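You operate a simulated robot arm through the tools that you are given. There is no shell and no other tool.

The job below is to be done with a simulated robot arm. You get a single attempt, and the scene is never put back.

JOB
Put things in order on the top of the skid table. At the end: the red marker stands where the brown small paper roll stood; the teal coil label is on the brown carton liner board; the yellow coil label stands where the teal coil label stood; the brown small paper roll stands on top of the brown light skid; whatever was shut is shut again. Leave all else as you found it, and nothing knocked over.

It is judged by the outcome, as a careful person would: the job done as asked, and still so three seconds after it is handed in. It fails if anything else is knocked over, pushed out of place, dropped, spilled or broken.

ROBOT AND FRAMES
A 7-joint arm with a two-finger gripper, fixed in place. Base frame: the origin is at the foot of the arm, x ahead of it, y to its left, z up; the work surface is at about z = 740. Readings come in mm, degrees, newtons and seconds.
With the tool pointing down near the work surface it reaches from about 320 to 720 mm from the base axis. Its first joint turns from -66.0 to 66.0 degrees. Payload 2.45 kg.
Tool frame: the origin (TCP) lies between the finger pads and is the grasp point; the fingertips stand 26 mm ahead of it; z points along the fingers, y is the line along which they close. Largest opening 96 mm; the body of the gripper starts 69 mm behind the TCP.
Orientation is that of the tool frame in the base frame, as a unit quaternion [w, x, y, z]. With the fingers straight down and closing along the base's y, the tool's x points along the base's -x, its y along +y and its z along -z.

CONTROLS
- The arm moves only by the tool nudge_tool. Its argument "targets" is a list of rows, each a list of 7 numbers: the turn, a rotation vector about the tool's x, y, z in degrees, then the shift along the tool's x, y, z in mm, then the finger opening in mm, from 0 to 96. In form: [[wx, wy, wz, tx, ty, tz, jaw], ...]. A call has 1 to 20 rows; each row shifts and turns the commanded pose from where the row before left it, along the tool's axes as they then stand. Rows are played at 5 a second. More than 50 mm and 8.6 degrees between two rows, or a gripper value outside its range, and nothing of the call is played. Where a pose cannot be reached the arm comes as near as it can. A force on the tool above 40 N (or 10 N above the force at the start of the call, whichever is more), or a blocked arm, ends the call early, and 0.2 s more pass. Each finger halts on what it meets, pressing with about 24 N; the grip force reading is that of the motor and also rises with nothing between the fingers. The clock runs only during rows and for 0.2 s after the last one: add rows that do not move to give the fingers time. The reply holds the time, the measured pose of the TCP, the force on the tool along the base axes, the opening and the grip force, in the units named above and with some noise, with the torque about the TCP (base axes, N m) and any sound that the robot's microphone picked up.
- Cameras (640 x 400 px; columns grow to the right, rows downward): "scene" is fixed at [155.5, -390.4, 1410.1]; the picture's right is [0.84, -0.55, 0.00], its down [-0.38, -0.57, -0.73] and it looks along [0.40, 0.61, -0.69] (base axes); focal length 339 px, centre (320, 200). "wrist" rides on the gripper at [82, 3, -98] in the tool frame; the picture's right is [-0.04, 1.00, 0.00], its down [-0.73, -0.03, -0.68] and it looks along [-0.68, -0.03, 0.73] (tool axes); focal length 256 px, centre (320, 200). There is no depth. A picture from a camera that has moved, and an enlarged one, comes with that camera's place and axes in the base frame and with its lens.
- snapshot(camera): a new picture of that camera. It takes no simulated time.
- inspect(camera, box): a new picture of the part [left, top, right, bottom] of that camera's present view, enlarged. It takes no simulated time.
- close_job(): hands the job in; it is judged then, once.

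Nothing tells you positions but the pictures and the camera data. Unless the task says otherwise, let go and move clear before handing in.

The tools are called after ">>>" as name(argument=value, ...) on one line, values as JSON. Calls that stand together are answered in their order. nudge_tool: Moves the arm, as the interface text tells. Its arguments: {"type":"object","properties":{"targets":{"type":"array","items":{"type":"array","items":{"type":"number"}}}},"required":["targets"]} The other tools are called the same way: snapshot (camera) takes a picture; inspect (camera, box) takes an enlarged picture of a part of a camera's view; close_job () hands the job in.

At the start:

```text
time_s: 0.0
position: [347.6, 191.7, 1052.6]
orientation: [0.0, 0.0, 1.0, 0.001]
contact_force: [1.2, -0.1, 0.0]
moment: [-0.01, 0.0, -0.01]
width: 95.8
gripper_force: 0.0
```

scene: 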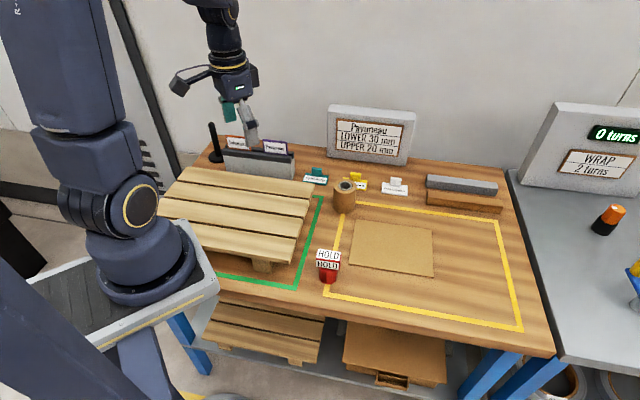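
wrist: 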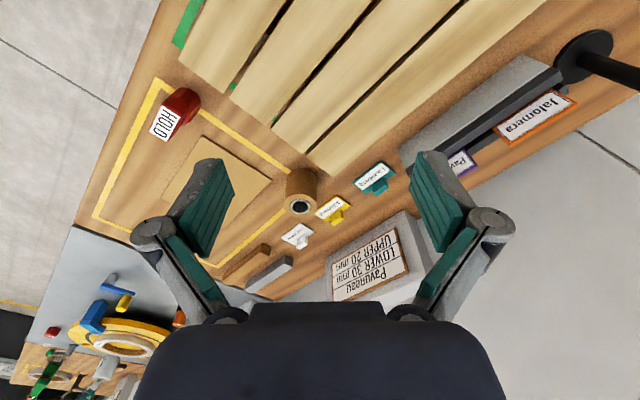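

I see a table with a wooden skid, a brown paper roll, teal, yellow and white coil labels, a red marker and a brown liner board. First I'll look closer at each of them.

>>> inspect(camera="scene", box=[280, 140, 440, 240])

>>> inspect(camera="scene", box=[150, 130, 350, 300])

>>> inspect(camera="scene", box=[290, 200, 450, 300])

>>> inspect(camera="wrist", box=[240, 140, 440, 265])

>>> inspect(camera="wrist", box=[80, 60, 320, 210])

```text
4.00 times, centred on (360, 190) of scene
camera zoom: at [155.5, -390.4, 1410.1], right [0.84, -0.55, 0.0], down [-0.38, -0.57, -0.73], along [0.4, 0.61, -0.69], focal length 1357 px, centre (160, 240)
```

zoom: 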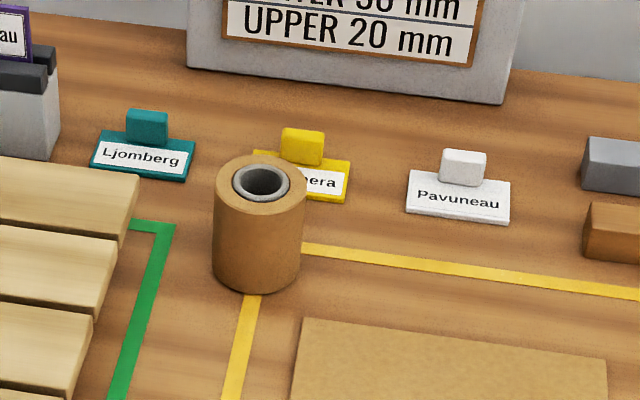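

```text
2.35 times, centred on (250, 215) of scene
camera zoom: at [155.5, -390.4, 1410.1], right [0.84, -0.55, 0.0], down [-0.38, -0.57, -0.73], along [0.4, 0.61, -0.69], focal length 798 px, centre (485, 165)
```

zoom: 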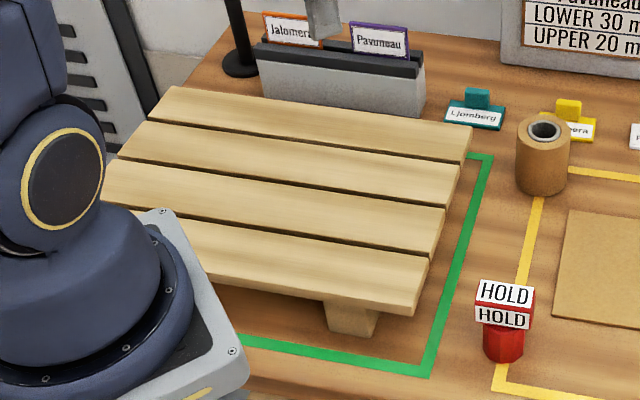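

```text
4.00 times, centred on (370, 250) of scene
camera zoom: at [155.5, -390.4, 1410.1], right [0.84, -0.55, 0.0], down [-0.38, -0.57, -0.73], along [0.4, 0.61, -0.69], focal length 1357 px, centre (120, 0)
```

zoom: 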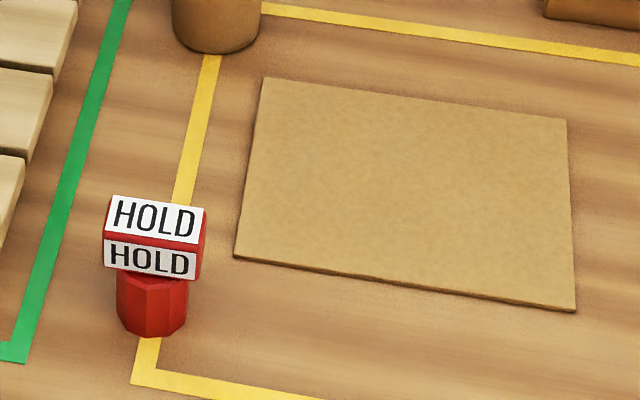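

```text
3.20 times, centred on (340, 202) of wrist
camera zoom: at [265.9, 195.0, 1150.2], right [0.04, 1.0, 0.0], down [0.73, -0.03, 0.68], along [0.68, -0.03, -0.73], focal length 819 px, centre (256, 192)
```

zoom: 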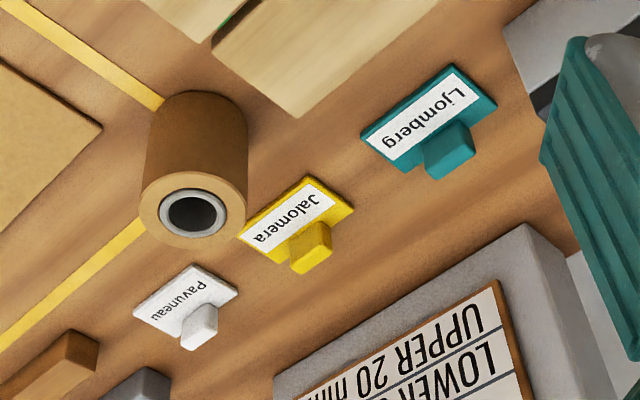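

```text
2.67 times, centred on (200, 135) of wrist
camera zoom: at [265.9, 195.0, 1150.2], right [0.04, 1.0, 0.0], down [0.73, -0.03, 0.68], along [0.68, -0.03, -0.73], focal length 683 px, centre (640, 373)
```

zoom: 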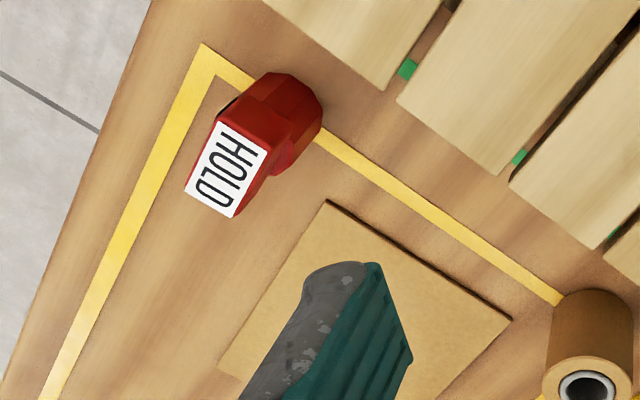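

The labels, roll and marker all stand free, and nothing that opens needs opening to do this. I'll move the wrist camera over the roll and label area to locate things better.

>>> nudge_tool(targets=[[0, 0, 0, -30, -10, 16, 96], [0, 0, 0, -30, -10, 16, 96], [0, 0, 0, -30, -10, 16, 96], [0, 0, 0, -30, -10, 16, 96], [0, 0, 0, -30, -10, 16, 96], [0, 0, 0, 0, 0, 0, 96]])

>>> snapshot(camera="wrist")

>>> snapshot(camera="scene")

```text
time_s: 1.4
position: [498.5, 142.9, 969.7]
orientation: [0.0, -0.001, 1.0, 0.0]
contact_force: [0.4, -0.6, -0.4]
moment: [0.0, 0.02, 0.05]
width: 96.1
gripper_force: 0.1
```

```text
taken
camera wrist: at [417.2, 145.9, 1066.7], right [0.04, 1.0, 0.0], down [0.73, -0.03, 0.68], along [0.68, -0.03, -0.73], focal length 256 px, centre (320, 200)
```

wrist: 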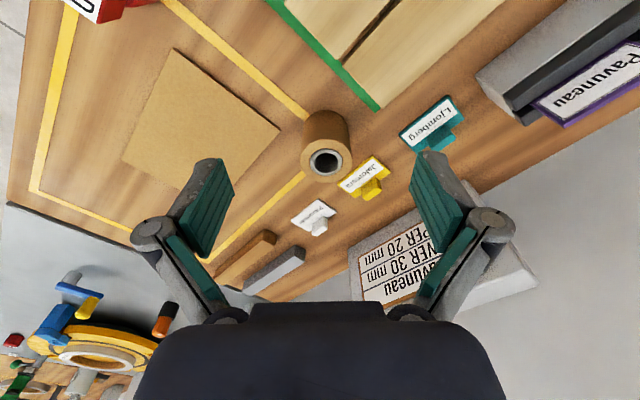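

```text
taken
```

scene: 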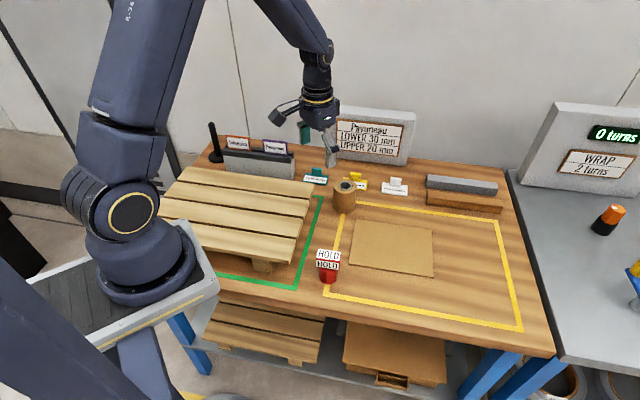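

The table is turned about 35° relative to the base frame. I'll enlarge the wrist view to locate the roll and the labels.

>>> inspect(camera="wrist", box=[280, 80, 480, 205])

>>> inspect(camera="wrist", box=[100, 0, 340, 150])

```text
3.20 times, centred on (380, 142) of wrist
camera zoom: at [417.2, 145.9, 1066.7], right [0.04, 1.0, 0.0], down [0.73, -0.03, 0.68], along [0.68, -0.03, -0.73], focal length 819 px, centre (128, 384)
```

zoom: 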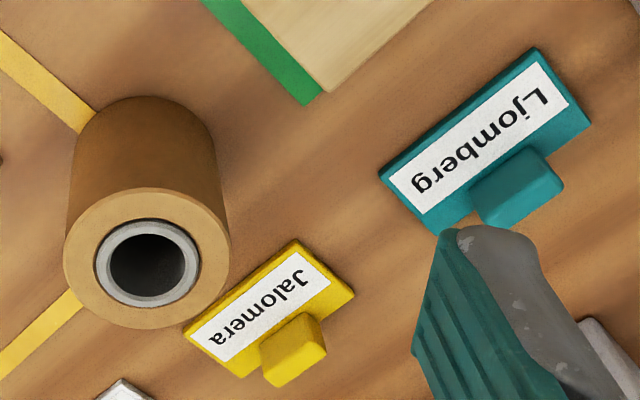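

```text
2.67 times, centred on (220, 75) of wrist
camera zoom: at [417.2, 145.9, 1066.7], right [0.04, 1.0, 0.0], down [0.73, -0.03, 0.68], along [0.68, -0.03, -0.73], focal length 683 px, centre (587, 533)
```

zoom: 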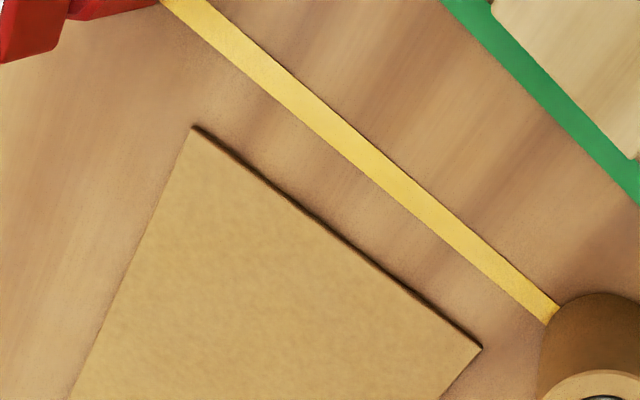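

Estimates: roll centre (590,145), about 62 mm across and 74 mm tall. Teal plate about (584,290) and yellow about (672,205), with long axes near -43°. Skid deck roughly 68 mm high. Next I'll move above the roll and check.

>>> nudge_tool(targets=[[0, 0, 0, -31, 0, 25, 96], [0, 0, 0, -30, 1, 25, 96], [0, 0, 0, -30, 1, 30, 96], [0, 0, 0, 0, 0, 0, 96]])

>>> snapshot(camera="wrist")

>>> inspect(camera="wrist", box=[340, 60, 500, 160])

```text
time_s: 2.4
position: [591.0, 143.1, 890.5]
orientation: [0.0, 0.0, 1.0, 0.0]
contact_force: [0.0, 0.2, 0.0]
moment: [0.01, 0.0, -0.02]
width: 95.8
gripper_force: 0.1
```

```text
taken
camera wrist: at [508.8, 146.1, 989.2], right [0.04, 1.0, 0.0], down [0.73, -0.03, 0.68], along [0.68, -0.03, -0.73], focal length 256 px, centre (320, 200)
```

wrist: 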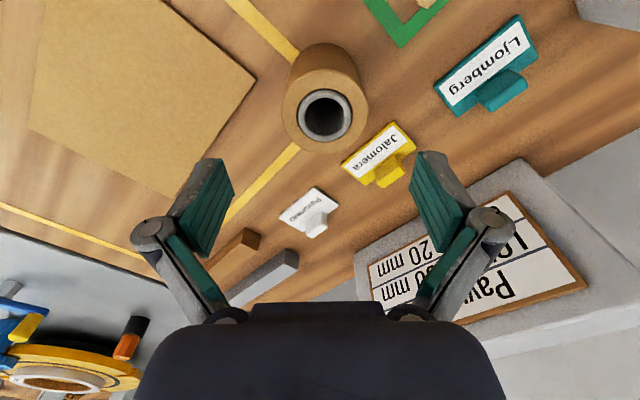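

```text
4.00 times, centred on (420, 110) of wrist
camera zoom: at [508.8, 146.1, 989.2], right [0.04, 1.0, 0.0], down [0.73, -0.03, 0.68], along [0.68, -0.03, -0.73], focal length 1024 px, centre (-80, 560)
```

zoom: 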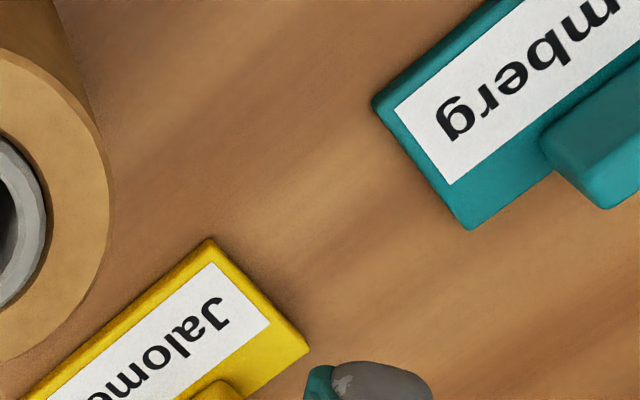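

>>> inspect(camera="wrist", box=[240, 20, 432, 140])

>>> inspect(camera="wrist", box=[320, 0, 560, 150])

>>> inspect(camera="wrist", box=[240, 60, 464, 200])

```text
3.33 times, centred on (336, 80) of wrist
camera zoom: at [508.8, 146.1, 989.2], right [0.04, 1.0, 0.0], down [0.73, -0.03, 0.68], along [0.68, -0.03, -0.73], focal length 853 px, centre (267, 600)
```

zoom: 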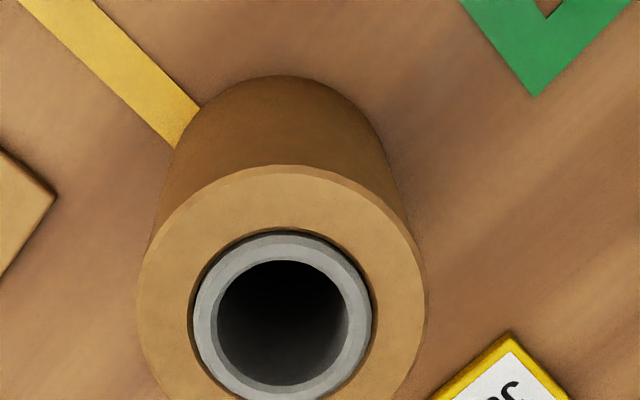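

```text
2.67 times, centred on (440, 75) of wrist
camera zoom: at [508.8, 146.1, 989.2], right [0.04, 1.0, 0.0], down [0.73, -0.03, 0.68], along [0.68, -0.03, -0.73], focal length 683 px, centre (0, 533)
```

zoom: 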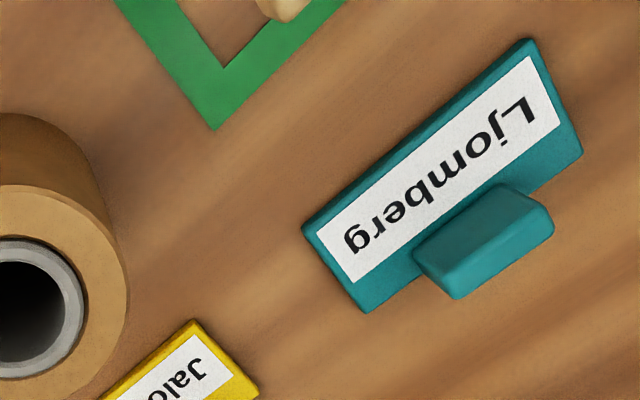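

```text
2.86 times, centred on (352, 130) of wrist
camera zoom: at [508.8, 146.1, 989.2], right [0.04, 1.0, 0.0], down [0.73, -0.03, 0.68], along [0.68, -0.03, -0.73], focal length 731 px, centre (229, 400)
```

zoom: 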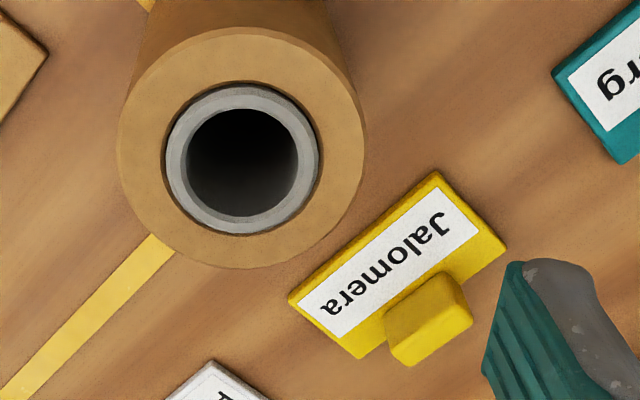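

The roll is at (590,145.5), about 2 mm off the tool axis. I'll descend and grip it.

>>> nudge_tool(targets=[[0, 0, 0, 1, 2.4, 20, 96], [0, 0, 0, 0, 0, 25, 96], [0, 0, 0, 0, 0, 25, 96], [0, 0, 0, 0, 0, 20, 96], [0, 0, 0, 0, 0, 16, 96], [0, 0, 0, 0, 0, 0, 96], [0, 0, 0, 0, 0, 0, 80], [0, 0, 0, 0, 0, 0, 70], [0, 0, 0, 0, 0, 0, 60], [0, 0, 0, 0, 0, 0, 50], [0, 0, 0, 0, 0, 0, 50], [0, 0, 0, 0, 0, 0, 50]])

```text
time_s: 5.0
position: [589.2, 144.8, 787.1]
orientation: [-0.001, 0.001, 1.0, -0.001]
contact_force: [-0.7, 1.0, 2.1]
moment: [0.05, 0.07, -0.07]
width: 60.9
gripper_force: 23.9
```

The roll is gripped, with a width of 61 mm. I'll lift it straight up.

>>> nudge_tool(targets=[[0, 0, 0, 0, 0, -8, 50], [0, 0, 0, 0, 0, -20, 50], [0, 0, 0, 0, 0, -30, 50], [0, 0, 0, 0, 0, -35, 50], [0, 0, 0, 0, 0, -35, 50], [0, 0, 0, 0, 0, -32, 50], [0, 0, 0, 0, 0, 0, 50]])

>>> snapshot(camera="wrist")

>>> snapshot(camera="scene")

```text
time_s: 6.6
position: [586.0, 146.9, 951.0]
orientation: [0.0, 0.0, 1.0, 0.001]
contact_force: [0.7, -0.7, -1.2]
moment: [-0.01, 0.01, -0.04]
width: 61.0
gripper_force: 24.0
```

```text
taken
camera wrist: at [504.0, 150.4, 1048.3], right [0.04, 1.0, 0.0], down [0.73, -0.03, 0.68], along [0.68, -0.03, -0.73], focal length 256 px, centre (320, 200)
```

wrist: 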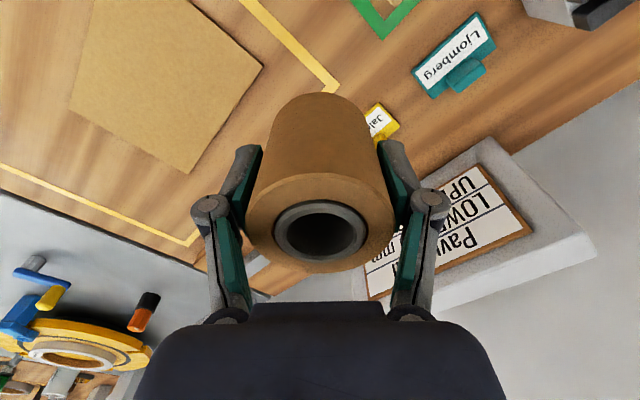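

```text
taken
```

scene: 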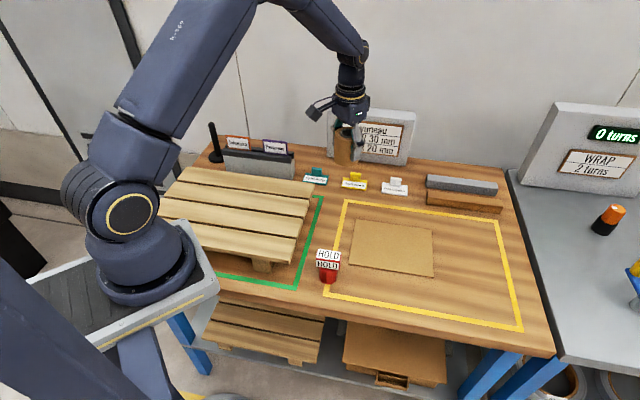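

The roll is held. I'll carry it high over the skid deck.

>>> nudge_tool(targets=[[0, 0, 0, 15, 4, 0, 50], [0, 0, 0, 30, 10, 0, 50], [0, 0, 0, 35, 11, 0, 50], [0, 0, 0, 35, 11, 0, 50], [0, 0, 0, 35, 11, 0, 50], [0, 0, 0, 35, 11, 0, 50], [0, 0, 0, 20, 8, 0, 50], [0, 0, 0, 9, 2, 0, 50], [0, 0, 0, 0, 0, 0, 50]])

>>> snapshot(camera="wrist")

>>> snapshot(camera="scene")

```text
time_s: 8.6
position: [373.8, 213.0, 947.9]
orientation: [0.0, 0.0, 1.0, 0.0]
contact_force: [0.4, -0.3, -1.5]
moment: [-0.01, -0.02, 0.01]
width: 61.3
gripper_force: 23.7
```

```text
taken
camera wrist: at [291.4, 216.5, 1045.4], right [0.04, 1.0, 0.0], down [0.73, -0.03, 0.68], along [0.68, -0.03, -0.73], focal length 256 px, centre (320, 200)
```

wrist: 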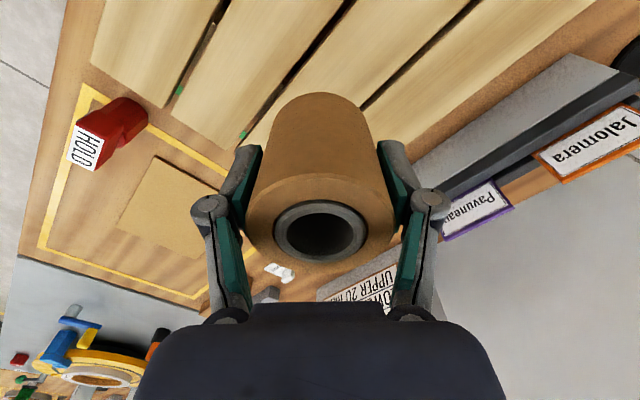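

```text
taken
```

scene: 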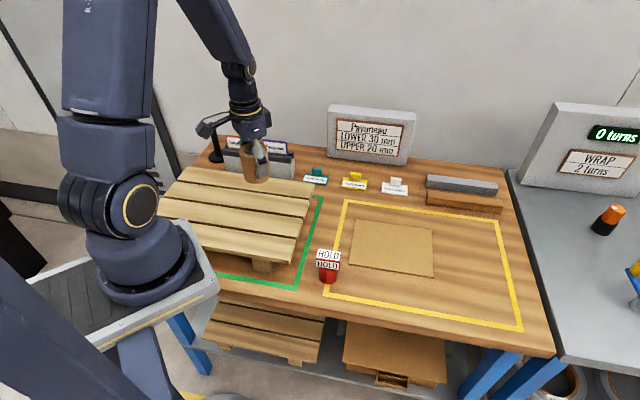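

The roll's footprint falls on the third plank. I'll shift it to that plank's middle and lower to just above the deck.

>>> nudge_tool(targets=[[0, 0, 0, -5, 5, 15, 50], [0, 0, 0, 0, 0, 20, 50], [0, 0, 0, 0, 0, 20, 50], [0, 0, 0, 0, 0, 15, 50], [0, 0, 0, 0, 0, 5, 50], [0, 0, 0, 0, 0, 0, 50]])

>>> inspect(camera="scene", box=[180, 110, 340, 210])

>>> snapshot(camera="wrist")

```text
time_s: 10.0
position: [378.0, 219.2, 871.2]
orientation: [0.0, 0.0, 1.0, 0.0]
contact_force: [0.4, 1.1, -0.7]
moment: [0.01, -0.02, 0.0]
width: 61.1
gripper_force: 24.2
```

```text
4.00 times, centred on (260, 160) of scene
camera zoom: at [155.5, -390.4, 1410.1], right [0.84, -0.55, 0.0], down [-0.38, -0.57, -0.73], along [0.4, 0.61, -0.69], focal length 1357 px, centre (560, 360)
```

zoom: 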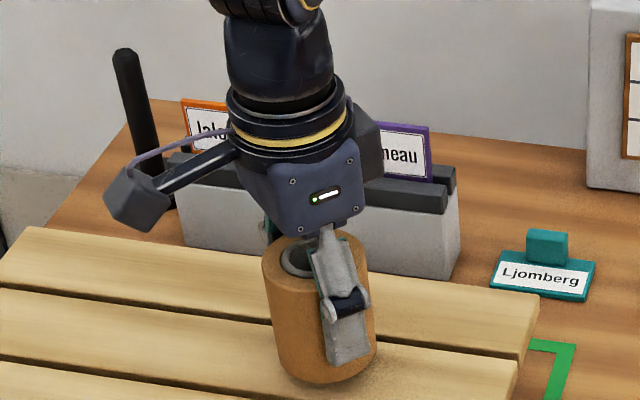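

```text
taken
camera wrist: at [296.6, 222.3, 968.3], right [0.04, 1.0, 0.0], down [0.73, -0.03, 0.68], along [0.68, -0.03, -0.73], focal length 256 px, centre (320, 200)
```

wrist: 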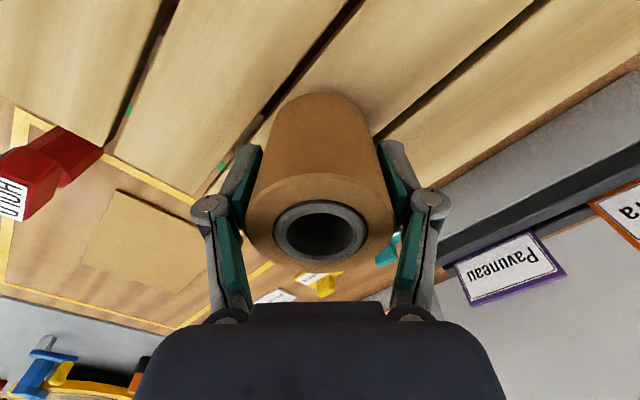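

The roll is just above the third plank. I'll lower in small steps and watch the force for contact.

>>> nudge_tool(targets=[[0, 0, 0, 0, 0, 4, 50], [0, 0, 0, 0, 0, 4, 50], [0, 0, 0, 0, 0, 0, 50]])

>>> inspect(camera="scene", box=[220, 150, 300, 220])

```text
time_s: 10.8
position: [378.7, 218.5, 862.0]
orientation: [0.001, 0.0, 1.0, 0.0]
contact_force: [-0.4, 0.1, -1.1]
moment: [0.01, -0.01, -0.02]
width: 61.1
gripper_force: 23.9
```

```text
5.71 times, centred on (260, 185) of scene
camera zoom: at [155.5, -390.4, 1410.1], right [0.84, -0.55, 0.0], down [-0.38, -0.57, -0.73], along [0.4, 0.61, -0.69], focal length 1939 px, centre (663, 286)
```

zoom: 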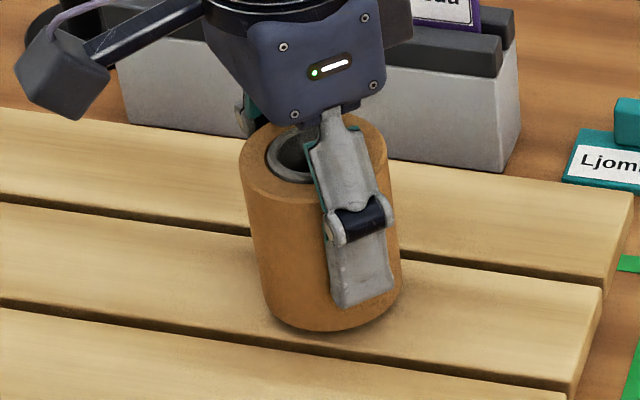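

>>> nudge_tool(targets=[[0, 0, 0, 0, 0, 3, 50], [0, 0, 0, 0, 0, 0, 50]])

>>> nudge_tool(targets=[[0, 0, 0, 0, 0, 3, 50], [0, 0, 0, 0, 0, 0, 50]])

>>> nudge_tool(targets=[[0, 0, 0, 0, 0, 2, 50], [0, 0, 0, 0, 0, 0, 50]])

>>> inspect(camera="scene", box=[220, 150, 300, 220])

```text
time_s: 11.4
position: [379.3, 220.0, 859.1]
orientation: [0.0, 0.0, 1.0, 0.0]
contact_force: [0.1, -0.5, -1.7]
moment: [-0.01, 0.01, -0.03]
width: 60.9
gripper_force: 24.0
```

```text
time_s: 12.0
position: [379.6, 219.7, 858.8]
orientation: [0.0, 0.0, 1.0, -0.001]
contact_force: [-4.0, -2.6, 21.8]
moment: [-0.13, 0.13, -0.08]
width: 61.4
gripper_force: 23.9
```

```text
time_s: 12.6
position: [380.4, 220.1, 854.4]
orientation: [0.002, 0.0, 1.0, 0.001]
contact_force: [-0.8, -3.3, 21.9]
moment: [-0.12, 0.01, -0.11]
width: 61.4
gripper_force: 23.9
```

```text
5.71 times, centred on (260, 185) of scene
camera zoom: at [155.2, -390.6, 1410.0], right [0.84, -0.55, 0.0], down [-0.38, -0.57, -0.73], along [0.4, 0.61, -0.68], focal length 1939 px, centre (663, 286)
```

zoom: 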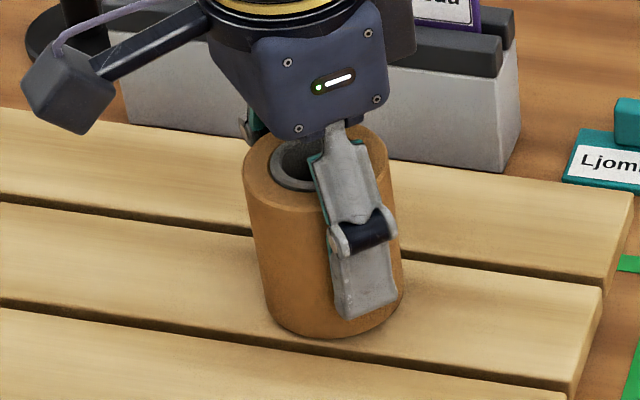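

The roll has touched the deck at 22 N. I'll ease off a little, open, and retreat straight up.

>>> nudge_tool(targets=[[0, 0, 0, 0, 0, -2.5, 50], [0, 0, 0, 0, 0, 0, 50]])

>>> nudge_tool(targets=[[0, 0, 0, 0, 0, 0, 65], [0, 0, 0, 0, 0, 0, 75], [0, 0, 0, 0, 0, 0, 85], [0, 0, 0, 0, 0, 0, 96], [0, 0, 0, 0, 0, 0, 96]])

>>> snapshot(camera="wrist")

>>> snapshot(camera="scene")

```text
time_s: 13.2
position: [378.5, 219.2, 857.2]
orientation: [0.0, 0.0, 1.0, 0.0]
contact_force: [0.0, 0.0, -1.3]
moment: [0.0, -0.01, -0.02]
width: 61.2
gripper_force: 24.2
```

```text
time_s: 14.4
position: [379.7, 218.6, 857.6]
orientation: [0.0, 0.0, 1.0, 0.001]
contact_force: [0.2, -0.8, 0.3]
moment: [-0.04, 0.01, 0.03]
width: 96.0
gripper_force: 0.0
```

```text
taken
camera wrist: at [297.2, 222.6, 955.7], right [0.04, 1.0, 0.0], down [0.73, -0.03, 0.68], along [0.68, -0.03, -0.73], focal length 256 px, centre (320, 200)
```

wrist: 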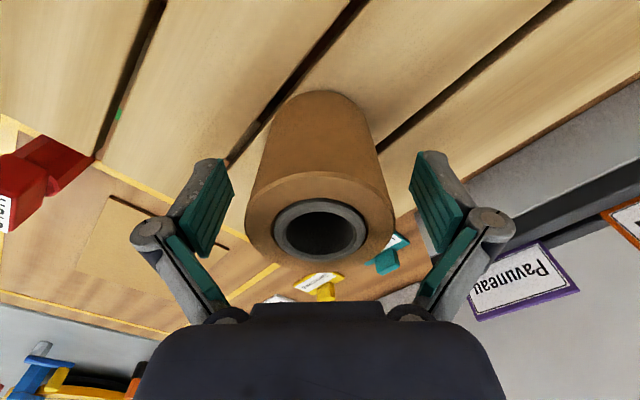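

```text
taken
```

scene: 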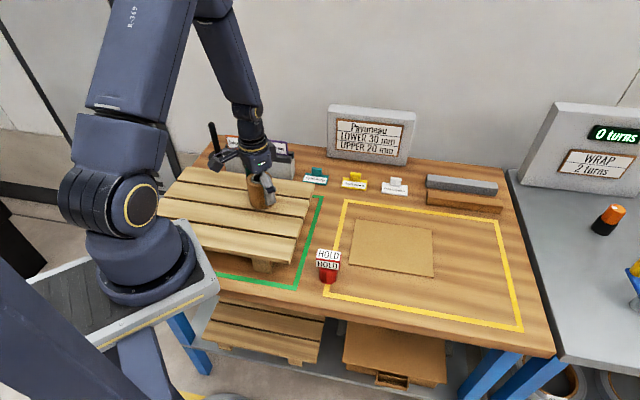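

The roll stands on the skid. I'll rise and move over to look at the red marker from the wrist camera.

>>> nudge_tool(targets=[[0, 0, 0, 0, 0, -15, 96], [0, 0, 0, 0, 0, -30, 96], [0, 0, 0, 0, 0, -35, 96], [0, 0, 0, 0, 0, -25, 96], [0, 0, 0, -5, -40, 0, 96], [0, 0, 0, -5, -45, 0, 96], [0, 0, 0, -5, -45, 0, 96], [0, 0, 0, -5, -45, 0, 96], [0, 0, 0, -5, -45, 0, 96], [0, 0, 0, -5, -30, 0, 96], [0, 0, 0, 0, 0, 0, 96]])

>>> snapshot(camera="wrist")

>>> snapshot(camera="scene")

>>> inspect(camera="wrist", box=[240, 0, 432, 120])

```text
time_s: 16.8
position: [409.7, -29.9, 962.7]
orientation: [0.0, 0.0, 1.0, 0.0]
contact_force: [-0.1, 0.6, -0.6]
moment: [-0.02, 0.01, -0.02]
width: 95.9
gripper_force: 0.1
```

```text
taken
camera wrist: at [326.9, -26.6, 1060.2], right [0.04, 1.0, 0.0], down [0.73, -0.03, 0.68], along [0.68, -0.03, -0.73], focal length 256 px, centre (320, 200)
```

wrist: 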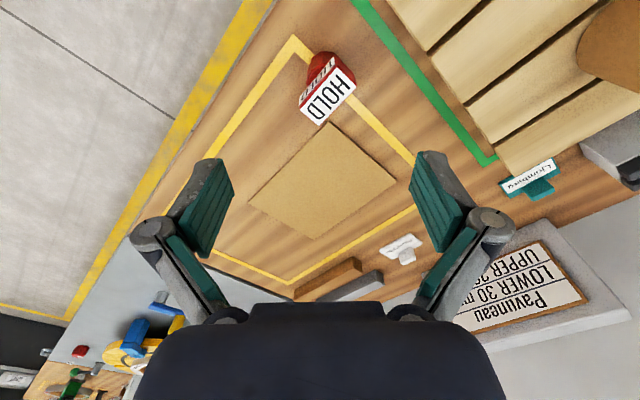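

```text
taken
```

scene: 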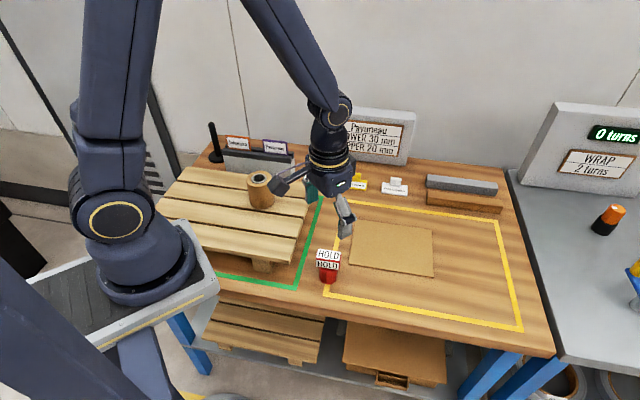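

```text
3.33 times, centred on (336, 60) of wrist
camera zoom: at [326.9, -26.6, 1060.2], right [0.04, 1.0, 0.0], down [0.73, -0.03, 0.68], along [0.68, -0.03, -0.73], focal length 853 px, centre (267, 667)
```

zoom: 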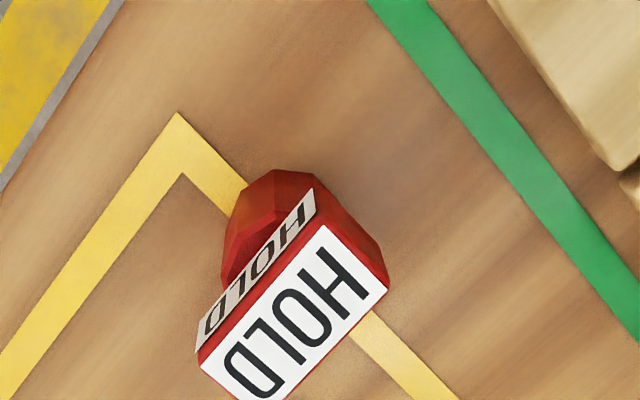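

The marker has an octagonal foot with a block head roughly 50×26 mm. The head's long axis is near 131° and its top near z=820. I'll turn the gripper 41° to take the block by its ends, and check the view.

>>> nudge_tool(targets=[[0, 0, -8.2, 0, 0, 0, 96], [0, 0, -8.2, 0, 0, 0, 96], [0, 0, -8.2, 0, 0, 0, 96], [0, 0, -8.2, 0, 0, 0, 96], [0, 0, -8.2, 0, 0, 0, 96], [0, 0, 0, 0, 0, 0, 96]])

>>> snapshot(camera="wrist")

>>> inspect(camera="wrist", box=[240, 0, 432, 120])

```text
time_s: 18.2
position: [408.6, -30.6, 964.5]
orientation: [0.0, -0.351, 0.936, 0.0]
contact_force: [0.4, -0.2, 0.2]
moment: [-0.03, 0.0, -0.02]
width: 96.0
gripper_force: 0.0
```

```text
taken
camera wrist: at [345.2, -82.1, 1061.5], right [-0.63, 0.78, 0.0], down [0.57, 0.46, 0.68], along [0.53, 0.43, -0.73], focal length 256 px, centre (320, 200)
```

wrist: 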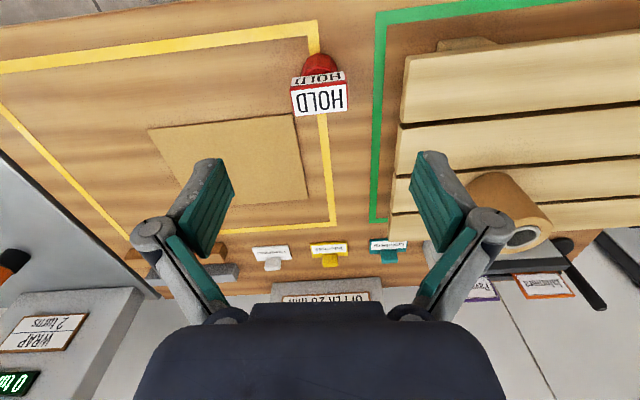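

```text
3.33 times, centred on (336, 60) of wrist
camera zoom: at [345.2, -82.1, 1061.5], right [-0.63, 0.78, 0.0], down [0.57, 0.46, 0.68], along [0.53, 0.43, -0.73], focal length 853 px, centre (267, 667)
```

zoom: 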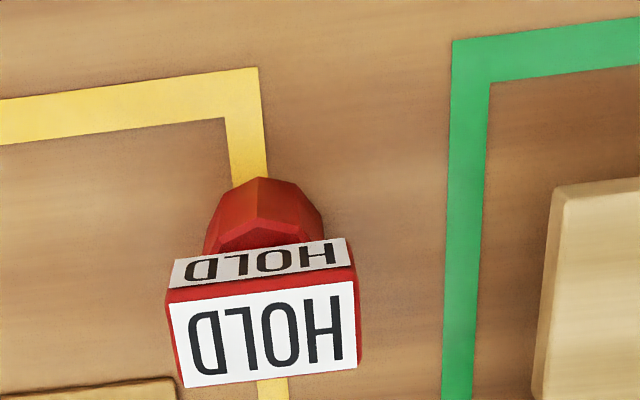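

The block's long axis is at about 136.5°, its centre (419.5,-22.5), and it spans z 795–820. I'll turn 5.5° more, centre, and descend partway.

>>> nudge_tool(targets=[[0, 0, -5.5, 0, 0, 0, 90], [0, 0, 0, -13.2, -2.2, 10, 84], [0, 0, 0, 0, 0, 30, 80], [0, 0, 0, 0, 0, 30, 80], [0, 0, 0, 0, 0, 20, 80], [0, 0, 0, 0, 0, 0, 80]])

>>> snapshot(camera="wrist")

>>> inspect(camera="scene", box=[270, 190, 398, 270])

>>> inspect(camera="wrist", box=[220, 20, 412, 140])

```text
time_s: 19.6
position: [418.6, -22.8, 874.4]
orientation: [0.001, -0.395, 0.919, 0.0]
contact_force: [-0.6, 0.0, 0.2]
moment: [0.01, 0.01, 0.0]
width: 79.7
gripper_force: 0.0
```

```text
taken
camera wrist: at [360.6, -80.5, 971.6], right [-0.7, 0.72, 0.0], down [0.53, 0.51, 0.68], along [0.49, 0.47, -0.73], focal length 256 px, centre (320, 200)
```

wrist: 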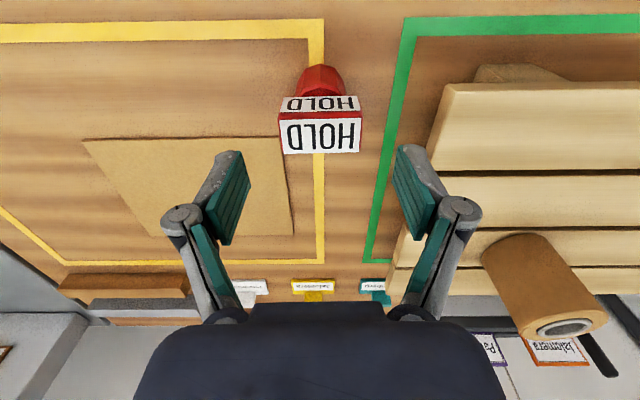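

```text
5.00 times, centred on (334, 230) of scene
camera zoom: at [155.5, -390.4, 1410.1], right [0.84, -0.55, 0.0], down [-0.38, -0.57, -0.73], along [0.4, 0.61, -0.69], focal length 1697 px, centre (250, 50)
```

zoom: 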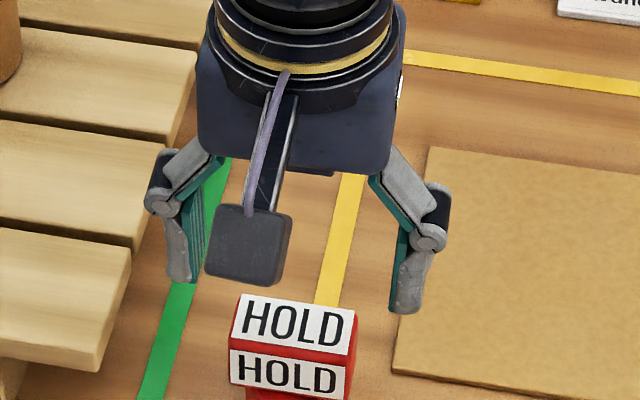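

```text
3.33 times, centred on (316, 80) of wrist
camera zoom: at [360.6, -80.5, 971.6], right [-0.7, 0.72, 0.0], down [0.53, 0.51, 0.68], along [0.49, 0.47, -0.73], focal length 853 px, centre (333, 600)
```

zoom: 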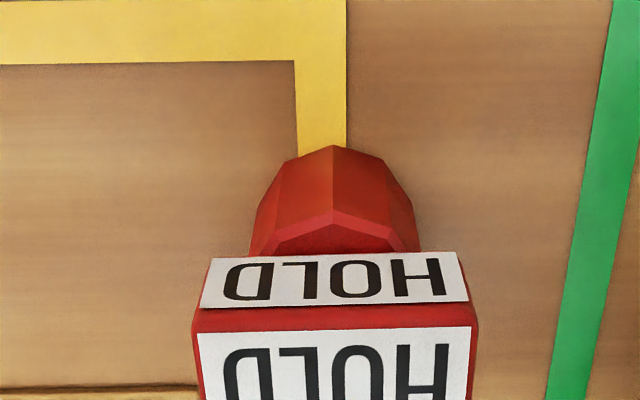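

The gripper is centred on the marker head and aligned with it. I'll descend and grip the ends of the block.

>>> nudge_tool(targets=[[0, 0, 0, 0, 0, 25, 80], [0, 0, 0, 0, 0, 25, 80], [0, 0, 0, 0, 0, 18, 80], [0, 0, 0, 0, 0, 0, 80], [0, 0, 0, 0, 0, 0, 70], [0, 0, 0, 0, 0, 0, 60], [0, 0, 0, 0, 0, 0, 52], [0, 0, 0, 0, 0, 0, 44], [0, 0, 0, 0, 0, 0, 40], [0, 0, 0, 0, 0, 0, 40]])

>>> snapshot(camera="wrist")

>>> inspect(camera="scene", box=[270, 210, 398, 290])

```text
time_s: 21.8
position: [420.8, -22.1, 806.0]
orientation: [0.0, -0.395, 0.919, 0.0]
contact_force: [1.2, 0.4, 5.0]
moment: [-0.03, 0.05, -0.03]
width: 52.9
gripper_force: 24.2
```

```text
taken
camera wrist: at [361.2, -79.2, 903.7], right [-0.7, 0.72, 0.0], down [0.53, 0.51, 0.68], along [0.49, 0.47, -0.73], focal length 256 px, centre (320, 200)
```

wrist: 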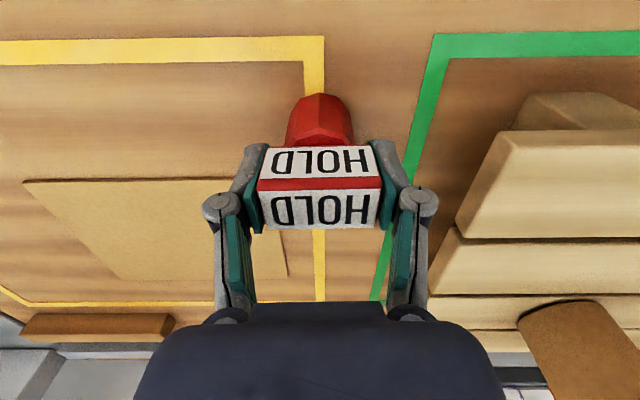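

```text
5.00 times, centred on (334, 250) of scene
camera zoom: at [155.4, -390.4, 1410.1], right [0.84, -0.55, 0.0], down [-0.38, -0.57, -0.73], along [0.4, 0.61, -0.69], focal length 1697 px, centre (250, -50)
```

zoom: 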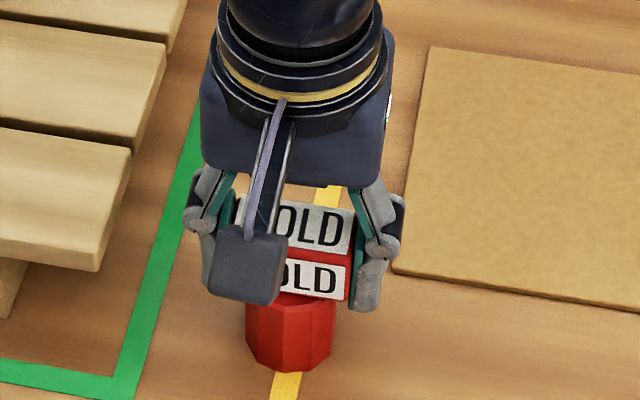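

The marker is gripped, with a width of 53 mm. I'll lift it and carry it to the spot where the roll stood, (590,145.5).

>>> nudge_tool(targets=[[0, 0, 0, 0, 0, -8, 40], [0, 0, 0, 0, 0, -22, 40], [0, 0, 0, 0, 0, -30, 40], [0, 0, 0, 0, 0, -30, 40], [0, 0, 0, 0, 0, -20, 40], [0, 0, 0, -18, 0, 0, 40], [0, 0, 0, -30, -1, 0, 40], [0, 0, 0, -36, -1, 0, 40], [0, 0, 0, -36, -1, 0, 40], [0, 0, 0, -36, -1, 0, 40], [0, 0, 0, -36, -1, 0, 40], [0, 0, 0, -28, -2, 0, 40], [0, 0, 0, -18, -1, 0, 40], [0, 0, 0, 0, 0, 0, 40]])

>>> snapshot(camera="wrist")

>>> snapshot(camera="scene")

```text
time_s: 24.8
position: [588.6, 145.2, 915.2]
orientation: [-0.001, -0.395, 0.919, 0.0]
contact_force: [-0.7, 0.7, -0.1]
moment: [-0.01, 0.0, 0.0]
width: 52.8
gripper_force: 23.6
```

```text
taken
camera wrist: at [529.2, 87.5, 1012.7], right [-0.7, 0.72, 0.0], down [0.53, 0.51, 0.68], along [0.49, 0.47, -0.73], focal length 256 px, centre (320, 200)
```

wrist: 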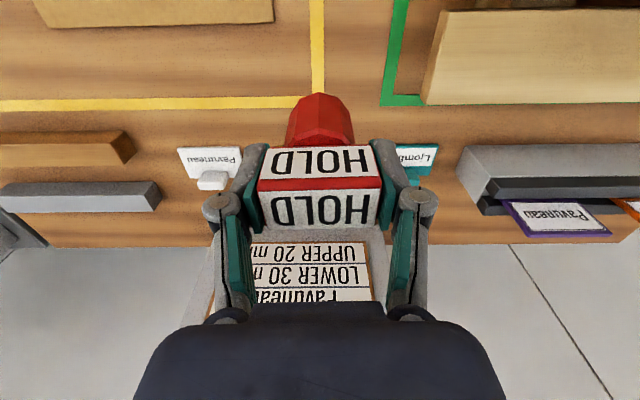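

```text
taken
```

scene: 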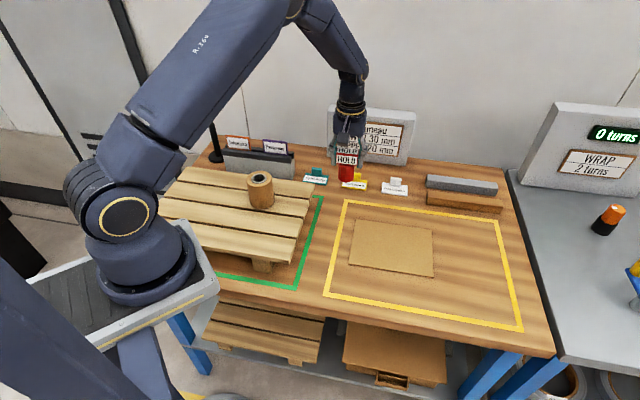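

It's above the spot. I'll correct by about 2 mm and lower it carefully.

>>> nudge_tool(targets=[[0, 0, 0, -1.6, -0.9, 15, 40], [0, 0, 0, 0, 0, 25, 40], [0, 0, 0, 0, 0, 25, 40], [0, 0, 0, 0, 0, 20, 40], [0, 0, 0, 0, 0, 10, 40], [0, 0, 0, 0, 0, 5, 40], [0, 0, 0, 0, 0, 0, 40]])

>>> snapshot(camera="wrist")

>>> inspect(camera="scene", box=[280, 140, 440, 240])

```text
time_s: 26.4
position: [590.8, 145.7, 814.6]
orientation: [0.0, -0.395, 0.919, -0.001]
contact_force: [-0.2, 0.5, -1.1]
moment: [0.02, 0.01, 0.01]
width: 52.5
gripper_force: 23.8
```

```text
taken
camera wrist: at [531.3, 88.5, 912.6], right [-0.7, 0.72, 0.0], down [0.53, 0.51, 0.68], along [0.49, 0.47, -0.73], focal length 256 px, centre (320, 200)
```

wrist: 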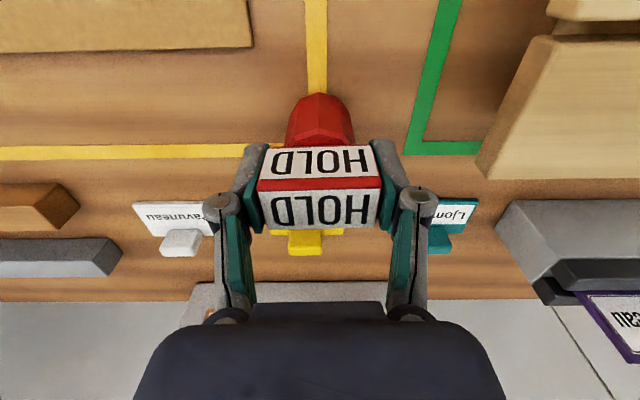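

```text
4.00 times, centred on (360, 190) of scene
camera zoom: at [155.5, -390.4, 1410.1], right [0.84, -0.55, 0.0], down [-0.38, -0.57, -0.73], along [0.4, 0.61, -0.69], focal length 1357 px, centre (160, 240)
```

zoom: 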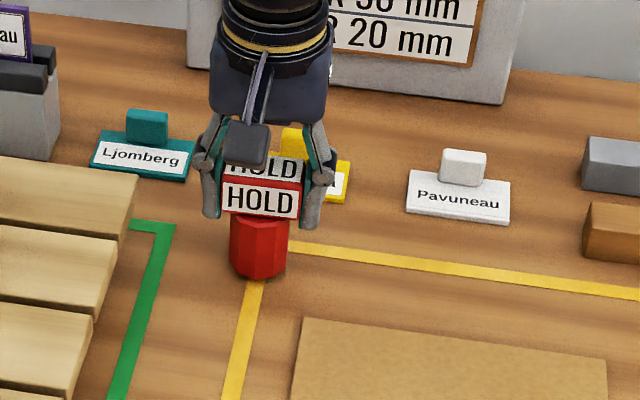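

>>> nudge_tool(targets=[[0, 0, 0, 0, 0, 3, 40], [0, 0, 0, 0, 0, 2, 40], [0, 0, 0, 0, 0, 0, 40]])

>>> nudge_tool(targets=[[0, 0, 0, 0, 0, 2, 40], [0, 0, 0, 0, 0, 0, 40]])

>>> nudge_tool(targets=[[0, 0, 0, 0, 0, 1.5, 40], [0, 0, 0, 0, 0, 0, 40]])

```text
time_s: 27.2
position: [591.4, 144.9, 809.5]
orientation: [0.0, -0.395, 0.919, 0.0]
contact_force: [0.3, -0.7, -0.3]
moment: [-0.04, -0.02, 0.02]
width: 53.0
gripper_force: 24.6
```

```text
time_s: 27.8
position: [592.2, 145.1, 808.3]
orientation: [0.0, -0.395, 0.919, 0.0]
contact_force: [1.0, 0.1, -1.0]
moment: [0.01, -0.02, 0.02]
width: 52.8
gripper_force: 24.3
```

```text
time_s: 28.4
position: [590.8, 145.5, 806.2]
orientation: [0.0, -0.395, 0.919, 0.001]
contact_force: [-0.5, 0.8, -1.2]
moment: [-0.01, 0.0, 0.02]
width: 52.7
gripper_force: 23.9
```

>>> nudge_tool(targets=[[0, 0, 0, 0, 0, 1.2, 40], [0, 0, 0, 0, 0, 0, 40]])

>>> inspect(camera="scene", box=[300, 160, 380, 220])

```text
time_s: 29.0
position: [590.3, 145.9, 805.3]
orientation: [0.0, -0.395, 0.918, -0.001]
contact_force: [0.0, -0.4, 3.6]
moment: [-0.09, 0.02, 0.01]
width: 52.9
gripper_force: 24.0
```

```text
6.67 times, centred on (340, 190) of scene
camera zoom: at [155.4, -390.4, 1410.1], right [0.84, -0.55, 0.0], down [-0.38, -0.57, -0.73], along [0.4, 0.61, -0.69], focal length 2262 px, centre (187, 267)
```

zoom: 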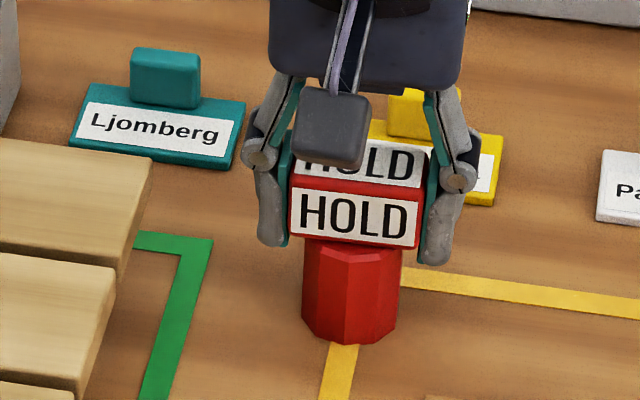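

It's touching the table lightly. I'll release and rise.

>>> nudge_tool(targets=[[0, 0, 0, 0, 0, 0, 56], [0, 0, 0, 0, 0, 0, 64], [0, 0, 0, 0, 0, 0, 72], [0, 0, 0, 0, 0, 0, 78], [0, 0, 0, 0, 0, 0, 78], [0, 0, 0, 0, 0, -15, 78], [0, 0, 0, 0, 0, -30, 78], [0, 0, 0, 0, 0, -35, 78], [0, 0, 0, 0, 0, -35, 78], [0, 0, 0, 0, 0, 0, 78]])

>>> snapshot(camera="wrist")

>>> inspect(camera="scene", box=[280, 140, 440, 240])

```text
time_s: 31.2
position: [590.4, 148.0, 918.6]
orientation: [0.0, -0.395, 0.919, 0.0]
contact_force: [0.4, -0.6, 0.3]
moment: [-0.02, 0.01, -0.01]
width: 78.0
gripper_force: 0.0
```

```text
taken
camera wrist: at [532.2, 91.0, 1017.0], right [-0.7, 0.72, 0.0], down [0.53, 0.51, 0.68], along [0.49, 0.47, -0.73], focal length 256 px, centre (320, 200)
```

wrist: 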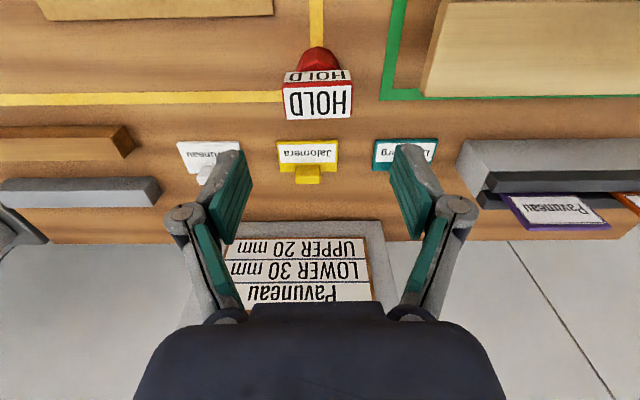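

```text
4.00 times, centred on (360, 190) of scene
camera zoom: at [155.5, -390.4, 1410.1], right [0.84, -0.55, 0.0], down [-0.38, -0.57, -0.73], along [0.4, 0.61, -0.69], focal length 1357 px, centre (160, 240)
```

zoom: 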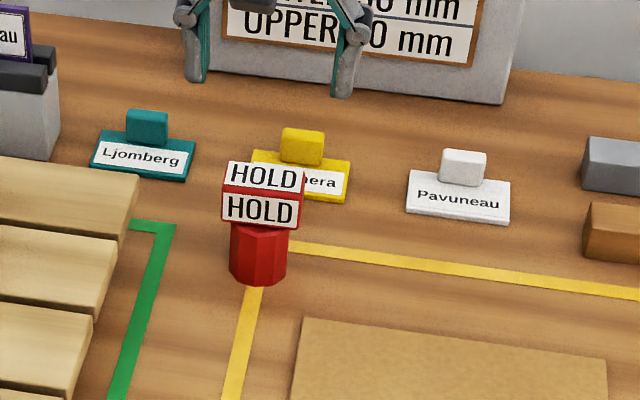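

The marker stands on the roll's old spot. Now I'll look closely at the teal and yellow label tabs.

>>> inspect(camera="wrist", box=[270, 125, 350, 195])

>>> inspect(camera="scene", box=[295, 160, 375, 210])

```text
5.71 times, centred on (310, 160) of wrist
camera zoom: at [532.2, 91.0, 1017.0], right [-0.7, 0.72, 0.0], down [0.53, 0.51, 0.68], along [0.49, 0.47, -0.73], focal length 1463 px, centre (377, 429)
```

zoom: 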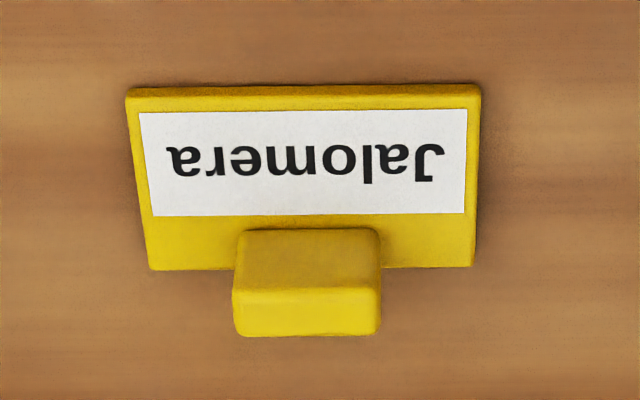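

```text
8.00 times, centred on (335, 185) of scene
camera zoom: at [155.5, -390.4, 1410.1], right [0.84, -0.55, 0.0], down [-0.38, -0.57, -0.73], along [0.4, 0.61, -0.69], focal length 2715 px, centre (200, 320)
```

zoom: 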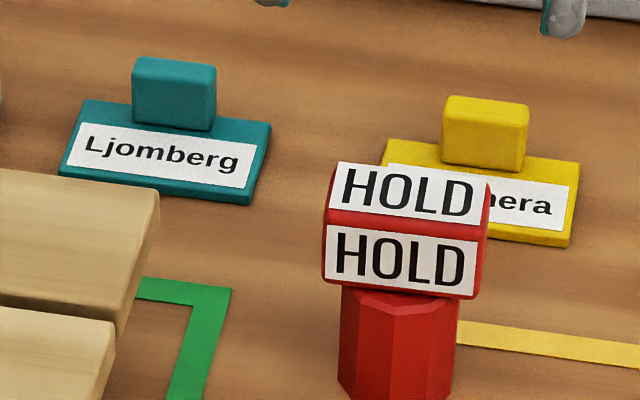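

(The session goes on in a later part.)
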